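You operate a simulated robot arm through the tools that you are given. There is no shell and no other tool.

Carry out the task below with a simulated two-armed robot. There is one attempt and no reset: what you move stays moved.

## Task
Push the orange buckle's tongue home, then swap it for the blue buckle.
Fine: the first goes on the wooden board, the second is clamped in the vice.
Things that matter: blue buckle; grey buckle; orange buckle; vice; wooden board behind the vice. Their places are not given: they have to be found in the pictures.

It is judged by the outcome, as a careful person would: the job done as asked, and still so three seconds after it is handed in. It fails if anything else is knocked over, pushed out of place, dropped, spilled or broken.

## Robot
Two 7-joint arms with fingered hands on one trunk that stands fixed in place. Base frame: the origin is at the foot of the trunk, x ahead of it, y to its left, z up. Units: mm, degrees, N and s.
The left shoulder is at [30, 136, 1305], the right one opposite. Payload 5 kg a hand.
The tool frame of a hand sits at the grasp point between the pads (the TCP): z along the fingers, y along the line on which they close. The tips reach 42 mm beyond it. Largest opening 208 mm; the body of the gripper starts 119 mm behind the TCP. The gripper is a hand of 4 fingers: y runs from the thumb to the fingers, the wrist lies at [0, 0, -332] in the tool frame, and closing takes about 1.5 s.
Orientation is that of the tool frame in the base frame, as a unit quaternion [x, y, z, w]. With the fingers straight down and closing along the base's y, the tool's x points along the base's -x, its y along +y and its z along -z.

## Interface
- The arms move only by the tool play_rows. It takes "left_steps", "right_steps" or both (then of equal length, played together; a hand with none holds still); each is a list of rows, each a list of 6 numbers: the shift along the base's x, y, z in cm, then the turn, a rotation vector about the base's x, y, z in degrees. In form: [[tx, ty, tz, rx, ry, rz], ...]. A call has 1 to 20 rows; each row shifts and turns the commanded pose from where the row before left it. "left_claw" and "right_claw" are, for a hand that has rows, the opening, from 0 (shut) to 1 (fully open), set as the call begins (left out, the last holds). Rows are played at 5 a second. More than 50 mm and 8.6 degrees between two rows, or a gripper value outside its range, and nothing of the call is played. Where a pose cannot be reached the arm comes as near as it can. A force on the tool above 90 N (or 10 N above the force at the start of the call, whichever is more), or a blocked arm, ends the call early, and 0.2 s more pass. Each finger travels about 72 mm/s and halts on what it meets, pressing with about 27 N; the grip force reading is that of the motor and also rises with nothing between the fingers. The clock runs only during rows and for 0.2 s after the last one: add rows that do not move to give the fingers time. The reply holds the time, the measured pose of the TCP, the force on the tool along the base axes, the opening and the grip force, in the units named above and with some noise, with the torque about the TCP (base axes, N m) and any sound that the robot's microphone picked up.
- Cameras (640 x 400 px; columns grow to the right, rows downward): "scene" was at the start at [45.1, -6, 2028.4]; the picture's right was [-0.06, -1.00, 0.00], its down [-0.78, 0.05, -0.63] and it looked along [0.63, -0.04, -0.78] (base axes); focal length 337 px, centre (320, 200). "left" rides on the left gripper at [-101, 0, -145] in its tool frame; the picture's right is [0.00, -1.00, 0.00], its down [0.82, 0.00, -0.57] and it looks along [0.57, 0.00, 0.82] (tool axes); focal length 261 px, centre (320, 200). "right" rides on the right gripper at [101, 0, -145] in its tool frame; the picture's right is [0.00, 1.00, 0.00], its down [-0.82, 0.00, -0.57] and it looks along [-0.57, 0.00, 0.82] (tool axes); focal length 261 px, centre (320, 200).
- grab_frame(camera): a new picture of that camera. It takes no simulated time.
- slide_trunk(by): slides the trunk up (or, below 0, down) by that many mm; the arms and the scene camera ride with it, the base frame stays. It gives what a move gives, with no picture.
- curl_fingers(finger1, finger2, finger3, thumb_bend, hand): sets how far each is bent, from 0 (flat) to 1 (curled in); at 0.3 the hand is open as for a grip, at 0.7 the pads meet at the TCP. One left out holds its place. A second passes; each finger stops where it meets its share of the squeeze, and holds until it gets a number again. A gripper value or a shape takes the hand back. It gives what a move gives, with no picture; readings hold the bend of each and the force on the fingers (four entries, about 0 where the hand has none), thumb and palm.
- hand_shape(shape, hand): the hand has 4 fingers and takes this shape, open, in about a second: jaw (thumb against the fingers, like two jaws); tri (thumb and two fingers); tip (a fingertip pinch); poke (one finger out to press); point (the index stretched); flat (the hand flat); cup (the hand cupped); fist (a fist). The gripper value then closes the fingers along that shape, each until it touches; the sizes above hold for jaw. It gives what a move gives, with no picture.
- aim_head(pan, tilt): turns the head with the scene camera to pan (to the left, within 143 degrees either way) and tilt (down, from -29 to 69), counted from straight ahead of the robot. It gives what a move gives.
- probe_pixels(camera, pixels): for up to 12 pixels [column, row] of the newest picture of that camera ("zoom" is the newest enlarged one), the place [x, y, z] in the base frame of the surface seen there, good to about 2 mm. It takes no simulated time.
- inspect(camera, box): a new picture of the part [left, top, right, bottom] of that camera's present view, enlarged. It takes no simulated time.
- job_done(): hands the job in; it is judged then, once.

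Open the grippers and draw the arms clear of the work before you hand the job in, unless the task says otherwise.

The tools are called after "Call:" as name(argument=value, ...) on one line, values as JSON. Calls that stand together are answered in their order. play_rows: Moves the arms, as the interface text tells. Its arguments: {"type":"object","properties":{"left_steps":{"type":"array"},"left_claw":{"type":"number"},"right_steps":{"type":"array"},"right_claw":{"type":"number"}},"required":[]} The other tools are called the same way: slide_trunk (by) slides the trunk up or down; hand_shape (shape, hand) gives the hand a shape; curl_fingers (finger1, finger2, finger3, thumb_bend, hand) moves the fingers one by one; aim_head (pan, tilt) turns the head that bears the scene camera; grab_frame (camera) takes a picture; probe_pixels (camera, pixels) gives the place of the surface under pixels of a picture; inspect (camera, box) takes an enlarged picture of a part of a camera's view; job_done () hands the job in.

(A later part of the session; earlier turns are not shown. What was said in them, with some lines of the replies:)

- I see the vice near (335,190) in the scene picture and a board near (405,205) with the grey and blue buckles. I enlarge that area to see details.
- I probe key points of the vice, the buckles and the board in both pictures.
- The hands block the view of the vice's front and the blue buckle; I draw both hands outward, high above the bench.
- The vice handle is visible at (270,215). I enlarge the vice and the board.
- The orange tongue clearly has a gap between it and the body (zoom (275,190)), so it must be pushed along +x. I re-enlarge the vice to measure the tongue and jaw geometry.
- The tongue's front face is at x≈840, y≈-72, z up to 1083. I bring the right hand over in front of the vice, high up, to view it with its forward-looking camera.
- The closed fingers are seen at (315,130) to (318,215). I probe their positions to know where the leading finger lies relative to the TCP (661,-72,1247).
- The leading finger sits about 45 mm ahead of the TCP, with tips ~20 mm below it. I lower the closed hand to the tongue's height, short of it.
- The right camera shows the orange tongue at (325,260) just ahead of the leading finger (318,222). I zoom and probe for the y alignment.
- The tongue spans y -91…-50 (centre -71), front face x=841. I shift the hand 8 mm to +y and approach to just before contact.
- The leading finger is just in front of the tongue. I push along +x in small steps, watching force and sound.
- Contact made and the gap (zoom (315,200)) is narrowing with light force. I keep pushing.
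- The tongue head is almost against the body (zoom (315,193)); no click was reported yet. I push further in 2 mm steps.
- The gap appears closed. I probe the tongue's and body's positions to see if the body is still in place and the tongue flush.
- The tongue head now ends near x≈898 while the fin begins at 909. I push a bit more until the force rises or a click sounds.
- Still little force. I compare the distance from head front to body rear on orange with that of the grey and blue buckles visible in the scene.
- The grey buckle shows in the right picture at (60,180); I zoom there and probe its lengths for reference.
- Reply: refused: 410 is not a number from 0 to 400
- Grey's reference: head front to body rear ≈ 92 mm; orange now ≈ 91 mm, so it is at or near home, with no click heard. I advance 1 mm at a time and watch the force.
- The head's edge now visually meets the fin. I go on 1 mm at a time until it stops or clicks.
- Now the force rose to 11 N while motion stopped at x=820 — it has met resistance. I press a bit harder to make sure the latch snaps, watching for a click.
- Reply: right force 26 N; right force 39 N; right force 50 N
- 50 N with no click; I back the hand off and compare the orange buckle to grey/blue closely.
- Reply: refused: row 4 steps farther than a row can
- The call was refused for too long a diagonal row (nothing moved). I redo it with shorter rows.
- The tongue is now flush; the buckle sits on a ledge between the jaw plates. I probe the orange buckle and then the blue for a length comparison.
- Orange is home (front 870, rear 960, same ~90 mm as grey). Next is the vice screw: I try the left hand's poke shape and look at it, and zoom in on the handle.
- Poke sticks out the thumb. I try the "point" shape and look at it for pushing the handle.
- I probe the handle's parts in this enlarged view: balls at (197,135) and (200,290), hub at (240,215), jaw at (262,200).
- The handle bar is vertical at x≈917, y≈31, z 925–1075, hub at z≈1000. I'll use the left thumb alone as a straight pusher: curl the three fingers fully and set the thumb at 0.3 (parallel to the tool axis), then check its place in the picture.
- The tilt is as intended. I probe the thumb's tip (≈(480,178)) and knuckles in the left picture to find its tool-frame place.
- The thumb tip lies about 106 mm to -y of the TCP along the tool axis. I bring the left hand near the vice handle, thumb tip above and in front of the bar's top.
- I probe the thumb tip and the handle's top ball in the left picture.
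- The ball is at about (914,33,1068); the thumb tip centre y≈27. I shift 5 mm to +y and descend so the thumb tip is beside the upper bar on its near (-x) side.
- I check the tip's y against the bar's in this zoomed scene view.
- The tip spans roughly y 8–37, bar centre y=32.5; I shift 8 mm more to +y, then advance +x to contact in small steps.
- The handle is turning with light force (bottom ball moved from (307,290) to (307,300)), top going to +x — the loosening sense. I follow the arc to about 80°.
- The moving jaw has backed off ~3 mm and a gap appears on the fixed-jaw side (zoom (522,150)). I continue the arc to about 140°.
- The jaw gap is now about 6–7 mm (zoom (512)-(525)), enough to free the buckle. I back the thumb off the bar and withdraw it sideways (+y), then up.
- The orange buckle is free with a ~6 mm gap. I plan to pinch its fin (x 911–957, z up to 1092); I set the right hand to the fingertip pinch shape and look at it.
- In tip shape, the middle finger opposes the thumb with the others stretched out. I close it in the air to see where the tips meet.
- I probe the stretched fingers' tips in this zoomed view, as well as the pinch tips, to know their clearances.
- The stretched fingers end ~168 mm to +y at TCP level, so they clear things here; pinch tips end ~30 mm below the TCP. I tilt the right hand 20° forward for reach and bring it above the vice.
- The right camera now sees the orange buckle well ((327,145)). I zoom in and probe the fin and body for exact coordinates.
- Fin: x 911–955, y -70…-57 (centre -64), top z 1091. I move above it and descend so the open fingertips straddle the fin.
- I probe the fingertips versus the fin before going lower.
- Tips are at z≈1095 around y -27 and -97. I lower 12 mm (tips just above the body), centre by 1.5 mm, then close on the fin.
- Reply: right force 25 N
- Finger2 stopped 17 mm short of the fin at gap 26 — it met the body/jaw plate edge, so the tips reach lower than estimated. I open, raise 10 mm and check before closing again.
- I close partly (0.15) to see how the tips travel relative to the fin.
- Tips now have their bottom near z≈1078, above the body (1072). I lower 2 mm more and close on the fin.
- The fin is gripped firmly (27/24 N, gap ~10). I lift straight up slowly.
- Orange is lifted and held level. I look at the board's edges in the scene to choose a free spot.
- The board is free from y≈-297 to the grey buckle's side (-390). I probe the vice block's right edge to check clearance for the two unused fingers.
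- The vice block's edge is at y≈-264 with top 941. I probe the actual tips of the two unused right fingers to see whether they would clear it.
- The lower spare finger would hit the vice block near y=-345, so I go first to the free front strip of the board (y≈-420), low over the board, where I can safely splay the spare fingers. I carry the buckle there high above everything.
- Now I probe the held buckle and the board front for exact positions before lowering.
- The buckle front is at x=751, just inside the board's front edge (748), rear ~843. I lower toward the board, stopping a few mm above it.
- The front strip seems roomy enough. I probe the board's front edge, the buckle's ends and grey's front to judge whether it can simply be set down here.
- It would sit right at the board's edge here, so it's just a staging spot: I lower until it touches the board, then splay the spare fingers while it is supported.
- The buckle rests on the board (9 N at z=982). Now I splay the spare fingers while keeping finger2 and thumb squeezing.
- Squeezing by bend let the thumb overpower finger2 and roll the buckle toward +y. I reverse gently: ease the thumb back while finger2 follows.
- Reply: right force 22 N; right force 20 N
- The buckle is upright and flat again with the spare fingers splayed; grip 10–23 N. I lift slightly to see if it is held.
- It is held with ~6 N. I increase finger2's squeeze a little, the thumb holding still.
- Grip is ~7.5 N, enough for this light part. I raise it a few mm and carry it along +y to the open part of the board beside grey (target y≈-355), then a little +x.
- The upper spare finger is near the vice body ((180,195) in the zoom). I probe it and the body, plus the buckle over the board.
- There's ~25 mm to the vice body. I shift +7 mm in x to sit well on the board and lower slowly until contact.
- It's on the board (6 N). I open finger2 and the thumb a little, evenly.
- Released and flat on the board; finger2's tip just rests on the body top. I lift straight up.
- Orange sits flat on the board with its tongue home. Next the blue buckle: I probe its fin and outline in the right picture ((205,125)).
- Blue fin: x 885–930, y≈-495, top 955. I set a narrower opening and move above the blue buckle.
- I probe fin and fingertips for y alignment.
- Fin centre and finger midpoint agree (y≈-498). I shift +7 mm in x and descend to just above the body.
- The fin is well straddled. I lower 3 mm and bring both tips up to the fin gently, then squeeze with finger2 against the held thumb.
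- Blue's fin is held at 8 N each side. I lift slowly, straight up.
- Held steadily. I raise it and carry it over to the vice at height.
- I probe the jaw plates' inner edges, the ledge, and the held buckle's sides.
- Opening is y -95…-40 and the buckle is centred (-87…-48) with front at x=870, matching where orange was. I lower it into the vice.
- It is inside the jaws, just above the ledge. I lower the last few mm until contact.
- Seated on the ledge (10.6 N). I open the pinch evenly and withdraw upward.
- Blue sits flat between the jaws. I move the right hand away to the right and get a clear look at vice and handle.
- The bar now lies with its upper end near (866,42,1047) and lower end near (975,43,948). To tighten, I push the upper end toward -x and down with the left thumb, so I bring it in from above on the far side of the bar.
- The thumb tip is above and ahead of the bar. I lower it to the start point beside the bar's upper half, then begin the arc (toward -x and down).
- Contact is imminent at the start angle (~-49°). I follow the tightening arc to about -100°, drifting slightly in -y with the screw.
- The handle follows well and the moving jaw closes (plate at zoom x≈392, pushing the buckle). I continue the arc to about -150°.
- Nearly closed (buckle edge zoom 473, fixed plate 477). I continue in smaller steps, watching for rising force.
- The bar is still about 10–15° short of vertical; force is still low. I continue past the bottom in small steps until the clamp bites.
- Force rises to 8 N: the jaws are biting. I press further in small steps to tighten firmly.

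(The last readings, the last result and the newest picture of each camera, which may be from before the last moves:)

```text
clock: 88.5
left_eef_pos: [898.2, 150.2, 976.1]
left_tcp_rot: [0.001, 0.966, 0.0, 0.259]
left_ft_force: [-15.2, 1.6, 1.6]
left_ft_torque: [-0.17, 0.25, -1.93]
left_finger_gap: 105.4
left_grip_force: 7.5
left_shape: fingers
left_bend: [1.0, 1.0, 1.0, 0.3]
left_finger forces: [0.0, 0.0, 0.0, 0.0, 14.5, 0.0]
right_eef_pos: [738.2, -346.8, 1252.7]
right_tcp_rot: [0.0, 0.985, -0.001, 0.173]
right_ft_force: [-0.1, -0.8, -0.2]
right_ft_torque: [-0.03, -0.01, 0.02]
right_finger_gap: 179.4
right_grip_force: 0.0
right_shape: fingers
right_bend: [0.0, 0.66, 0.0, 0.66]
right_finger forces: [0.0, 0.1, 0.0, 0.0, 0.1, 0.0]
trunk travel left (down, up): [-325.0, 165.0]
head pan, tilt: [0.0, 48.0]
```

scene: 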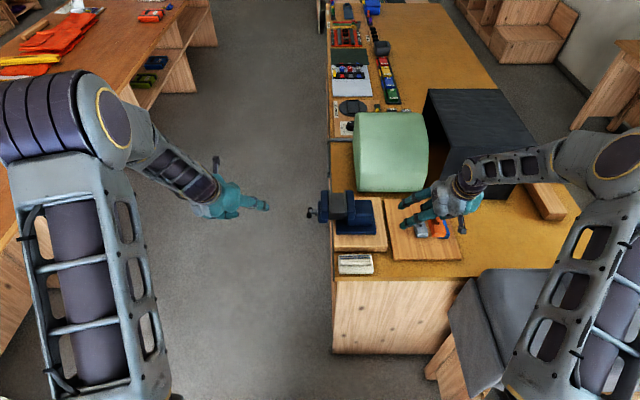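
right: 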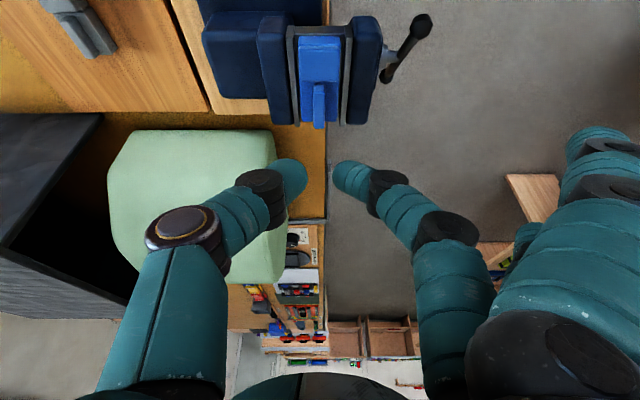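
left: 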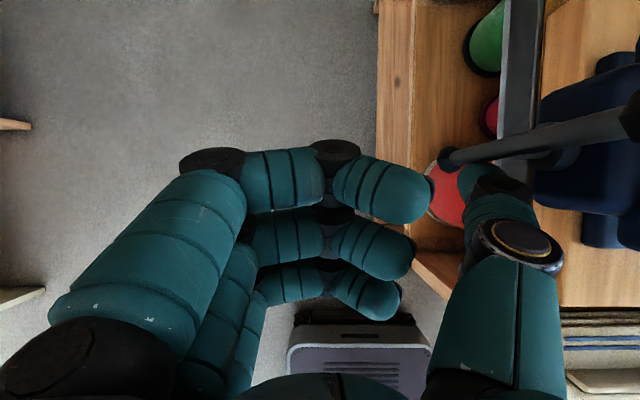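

Call:
play_rows(left_steps=[[0.3, 0, 0, 0, 0, 0], [0.3, 0, 0, 0, 0, 0], [0.2, 0, 0, 0, 0, 0]])

Call:
inspect(camera="scene", box=[290, 180, 346, 235])

```text
clock: 89.3
left_eef_pos: [904.1, 151.7, 974.8]
left_tcp_rot: [0.001, 0.966, 0.001, 0.258]
left_ft_force: [-42.0, 6.3, 2.5]
left_ft_torque: [-0.34, 0.21, -4.95]
left_finger_gap: 106.3
left_grip_force: 18.0
left_shape: fingers
left_bend: [1.0, 1.0, 1.0, 0.29]
left_finger forces: [0.1, 0.0, 0.0, 0.0, 36.7, 0.0]
right_eef_pos: [736.2, -347.1, 1255.3]
right_tcp_rot: [0.001, 0.985, 0.0, 0.174]
right_ft_force: [1.0, -0.3, -0.1]
right_ft_torque: [0.0, -0.01, 0.02]
right_finger_gap: 179.4
right_grip_force: 0.1
right_shape: fingers
right_bend: [0.0, 0.66, 0.0, 0.66]
right_finger forces: [0.0, 0.0, 0.0, 0.0, 0.0, 0.0]
trunk travel left (down, up): [-325.0, 165.0]
head pan, tilt: [0.0, 48.0]
```

```text
7.27 times, centred on (318, 208) of scene
```

zoom: 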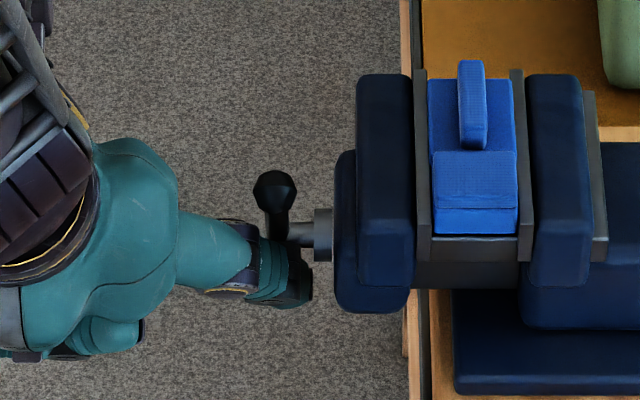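

The clamp is firm (42 N on the handle). I back the thumb off, withdraw it sideways and retreat the left arm.

Call:
play_rows(left_steps=[[-0.8, 0, 0, 0, 0, 0], [-1, 0, 0, 0, 0, 0], [0, 3, 0, 0, 0, 0], [0, 4.5, 0, 0, 0, 0], [0, 4.5, 0, 0, 0, 0], [-2, 2, 4, 0, 0, 0], [-3, 0, 4, 0, 0, 0], [-3, 0, 4, 0, 0, 0], [-3, 0, 4, 0, 0, 0], [-3, 3, 2, 0, 0, 0], [-3, 3, 0, 0, 0, 0], [0, 0, 0, 0, 0, 0]])

Call:
inspect(camera="scene", box=[290, 180, 346, 235])

Call:
grab_frame(camera="scene")

```text
clock: 91.9
left_eef_pos: [722.7, 347.3, 1154.6]
left_tcp_rot: [0.001, 0.966, 0.001, 0.259]
left_ft_force: [1.3, -0.8, -1.0]
left_ft_torque: [0.12, 0.03, 0.06]
left_finger_gap: 105.1
left_grip_force: 0.0
left_shape: fingers
left_bend: [1.0, 1.0, 1.0, 0.3]
left_finger forces: [0.0, 0.1, 0.0, 0.0, 0.0, 0.0]
right_eef_pos: [739.7, -349.5, 1250.9]
right_tcp_rot: [0.0, 0.985, 0.001, 0.172]
right_ft_force: [0.4, -1.4, -0.8]
right_ft_torque: [0.1, 0.02, 0.04]
right_finger_gap: 179.5
right_grip_force: 0.0
right_shape: fingers
right_bend: [0.0, 0.66, 0.0, 0.66]
right_finger forces: [0.0, 0.0, 0.0, 0.0, 0.1, 0.1]
trunk travel left (down, up): [-325.0, 165.0]
head pan, tilt: [0.0, 48.0]
```

```text
7.27 times, centred on (318, 208) of scene
```

zoom: 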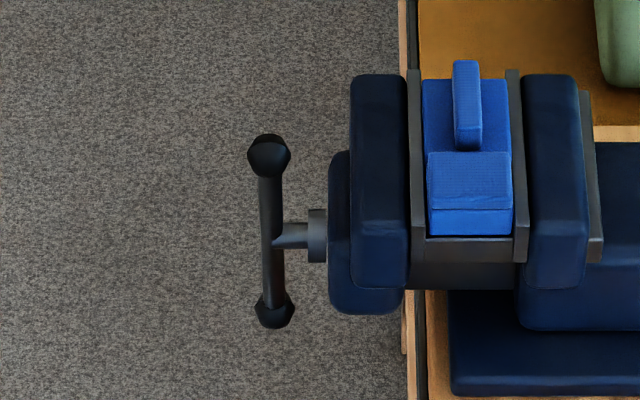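

```text
taken
```

scene: 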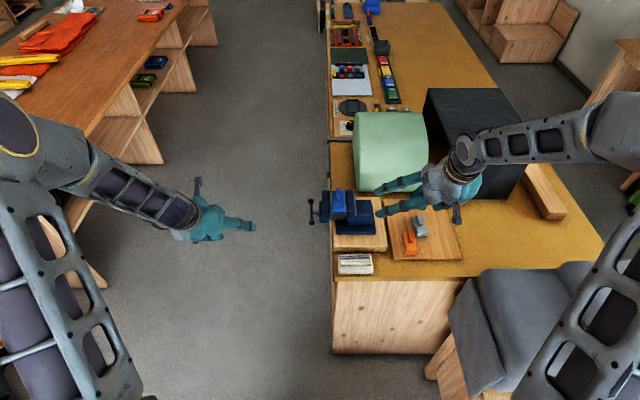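

The handle is back near vertical with blue between the plates. I withdraw the right arm to the side, then open both hands.

Call:
play_rows(right_steps=[[-3, -2, 2, 0, 5, 0], [-3, -3, 1, 0, 5, 0], [-3, -3, 1, 0, 5, 0], [-2, -4, 1, 0, 5, 0], [0, -4.5, 0, 0, 0, 0], [0, -4.5, 0, 0, 0, 0], [0, -4.5, 0, 0, 0, 0], [0, 0, 0, 0, 0, 0]], left_steps=[[-3, 2, 2, 0, 7.5, 0], [-3, 2, 2, 0, 7.5, 0], [-2, 2, 2, 0, 7.5, 0], [0, 0, 3, 0, 7.5, 0], [0, 0, 3, 0, 0, 0], [0, 0, 3, 0, 0, 0], [0, 0, 3, 0, 0, 0], [0, 0, 0, 0, 0, 0]])

Call:
hand_shape(hand="right", shape="jaw")

Call:
hand_shape(hand="left", shape="jaw")

Call:
grab_frame(camera="scene")

Call:
inspect(camera="scene", box=[375, 195, 471, 265])

Call:
inspect(camera="scene", box=[298, 180, 362, 220])

```text
clock: 93.7
left_eef_pos: [640.5, 411.7, 1335.7]
left_tcp_rot: [0.0, 1.0, 0.0, 0.0]
left_ft_force: [0.0, 1.2, 0.9]
left_ft_torque: [-0.1, 0.02, 0.0]
left_finger_gap: 104.6
left_grip_force: 0.1
left_shape: fingers
left_bend: [1.0, 1.0, 1.0, 0.3]
left_finger forces: [0.1, 0.0, 0.0, 0.1, 0.1, 0.0]
right_eef_pos: [625.7, -603.1, 1301.9]
right_tcp_rot: [0.0, 1.0, 0.0, 0.0]
right_ft_force: [0.1, 0.2, -0.1]
right_ft_torque: [-0.1, 0.02, -0.01]
right_finger_gap: 179.7
right_grip_force: 0.1
right_shape: fingers
right_bend: [0.0, 0.66, 0.0, 0.66]
right_finger forces: [0.0, 0.0, 0.0, 0.0, 0.1, 0.0]
trunk travel left (down, up): [-325.0, 165.0]
head pan, tilt: [0.0, 48.0]
```

```text
clock: 94.6
left_eef_pos: [640.2, 409.9, 1336.9]
left_tcp_rot: [0.0, 1.0, 0.0, 0.0]
left_ft_force: [0.6, 0.0, -0.5]
left_ft_torque: [0.01, 0.01, 0.0]
left_finger_gap: 104.5
left_grip_force: 0.0
left_shape: fingers
left_bend: [1.0, 1.0, 1.0, 0.3]
left_finger forces: [0.1, 0.0, 0.0, 0.0, 0.0, 0.1]
right_eef_pos: [627.1, -603.5, 1302.0]
right_tcp_rot: [0.0, 1.0, 0.0, 0.0]
right_ft_force: [0.2, 0.4, -0.7]
right_ft_torque: [0.01, 0.01, -0.02]
right_finger_gap: 208.1
right_grip_force: 0.0
right_shape: jaw
right_bend: [0.3, 0.3, 0.3, 0.3]
right_finger forces: [0.0, 0.0, 0.0, 0.0, 0.0, 0.1]
trunk travel left (down, up): [-325.0, 165.0]
head pan, tilt: [0.0, 48.0]
```

```text
clock: 95.5
left_eef_pos: [640.5, 410.0, 1336.6]
left_tcp_rot: [0.001, 1.0, 0.0, 0.0]
left_ft_force: [-0.6, -0.8, 0.0]
left_ft_torque: [-0.02, -0.04, 0.03]
left_finger_gap: 207.7
left_grip_force: 0.0
left_shape: jaw
left_bend: [0.3, 0.3, 0.3, 0.3]
left_finger forces: [0.0, 0.1, 0.0, 0.0, 0.0, 0.0]
right_eef_pos: [626.3, -603.9, 1301.9]
right_tcp_rot: [0.0, 1.0, 0.001, 0.0]
right_ft_force: [-0.2, -0.3, 0.3]
right_ft_torque: [0.04, 0.02, -0.03]
right_finger_gap: 207.8
right_grip_force: 0.1
right_shape: jaw
right_bend: [0.3, 0.3, 0.3, 0.3]
right_finger forces: [0.0, 0.0, 0.0, 0.1, 0.0, 0.0]
trunk travel left (down, up): [-325.0, 165.0]
head pan, tilt: [0.0, 48.0]
```

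```text
taken
```

scene: 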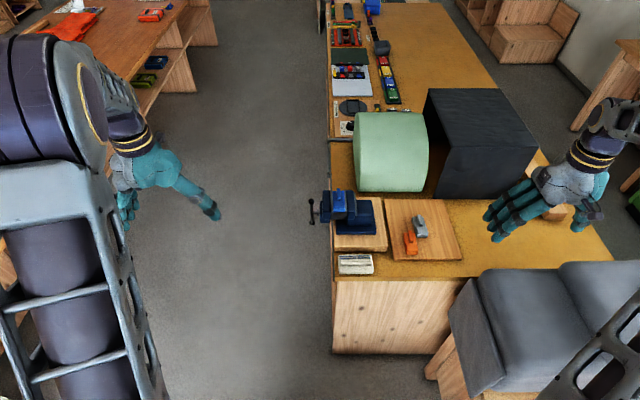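

```text
5.71 times, centred on (423, 230) of scene
```

zoom: 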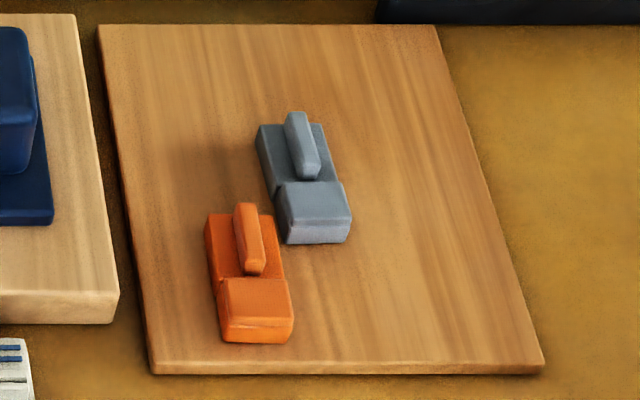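

```text
10.00 times, centred on (330, 200) of scene
```

zoom: 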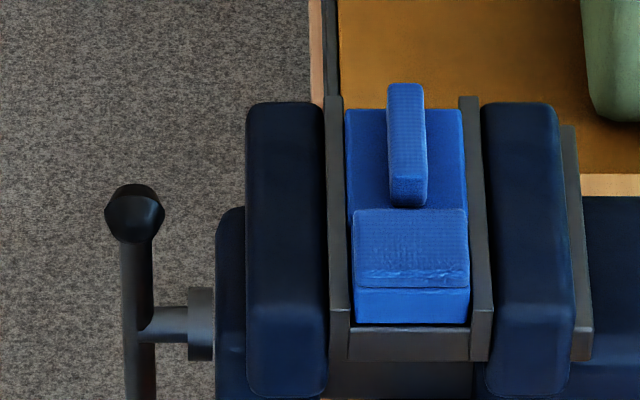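

Blue appears tight between the plates, orange and grey rest flat on the board. I verify by probing plate/buckle edges, the jaw knob and grey's position.

Call:
probe_pixels(camera="zoom", pixels=[[335, 200], [352, 160], [458, 160], [478, 200], [228, 260], [410, 250], [410, 310], [410, 345], [408, 195], [405, 112], [135, 205], [140, 330]])

Call:
probe_pixels(camera="scene", pixels=[[423, 232], [420, 227], [412, 215], [410, 252], [410, 241], [404, 233], [330, 188], [345, 190]])

```text
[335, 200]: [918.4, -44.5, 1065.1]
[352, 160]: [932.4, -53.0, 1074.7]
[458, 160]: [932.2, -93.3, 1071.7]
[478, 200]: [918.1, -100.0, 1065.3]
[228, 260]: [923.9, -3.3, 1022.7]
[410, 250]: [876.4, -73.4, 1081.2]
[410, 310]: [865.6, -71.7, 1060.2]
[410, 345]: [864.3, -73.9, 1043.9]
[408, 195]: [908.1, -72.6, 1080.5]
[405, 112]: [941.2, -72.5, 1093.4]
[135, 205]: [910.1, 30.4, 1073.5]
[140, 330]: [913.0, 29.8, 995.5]
```

```text
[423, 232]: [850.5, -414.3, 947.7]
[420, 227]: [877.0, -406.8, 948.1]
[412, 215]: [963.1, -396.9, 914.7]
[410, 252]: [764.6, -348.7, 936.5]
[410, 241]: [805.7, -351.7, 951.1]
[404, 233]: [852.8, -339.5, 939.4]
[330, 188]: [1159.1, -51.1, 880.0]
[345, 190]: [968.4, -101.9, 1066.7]
```

The jaw knob is at y≈-3.3 and the bar at y≈30, just as when orange was clamped; blue is centred at y≈-72, its tongue home. Grey hasn't moved and orange lies on the board; both hands are open and clear, so I hand the job in.

Call:
job_done()

```text
The job is handed in.
```

The job is handed in: the orange buckle's tongue is home, that buckle is on the wooden board, and the blue buckle is clamped in the vice.

- **Orange buckle:** I pushed the tongue until it hit a hard stop at up to 50 N. I heard no click, but its closed length (about 90 mm) roughly matches the grey buckle's (about 92 mm). It lies flat on the board, in front of and beside the grey one. While I was setting it down, the fingers rolled it onto its side for a moment on the board. I brought it upright again before lifting it to its final spot.
- **Blue buckle:** It sits on the vice ledge with its tongue still home. I tightened the handle to about 42 N, and the jaw and handle ended where they were when the orange buckle was clamped. I did not tug on it to test the clamp.
- **Everything else:** The grey buckle's position is unchanged within measuring error, and I saw nothing else knocked or dropped. Both hands are open and clear of the work.
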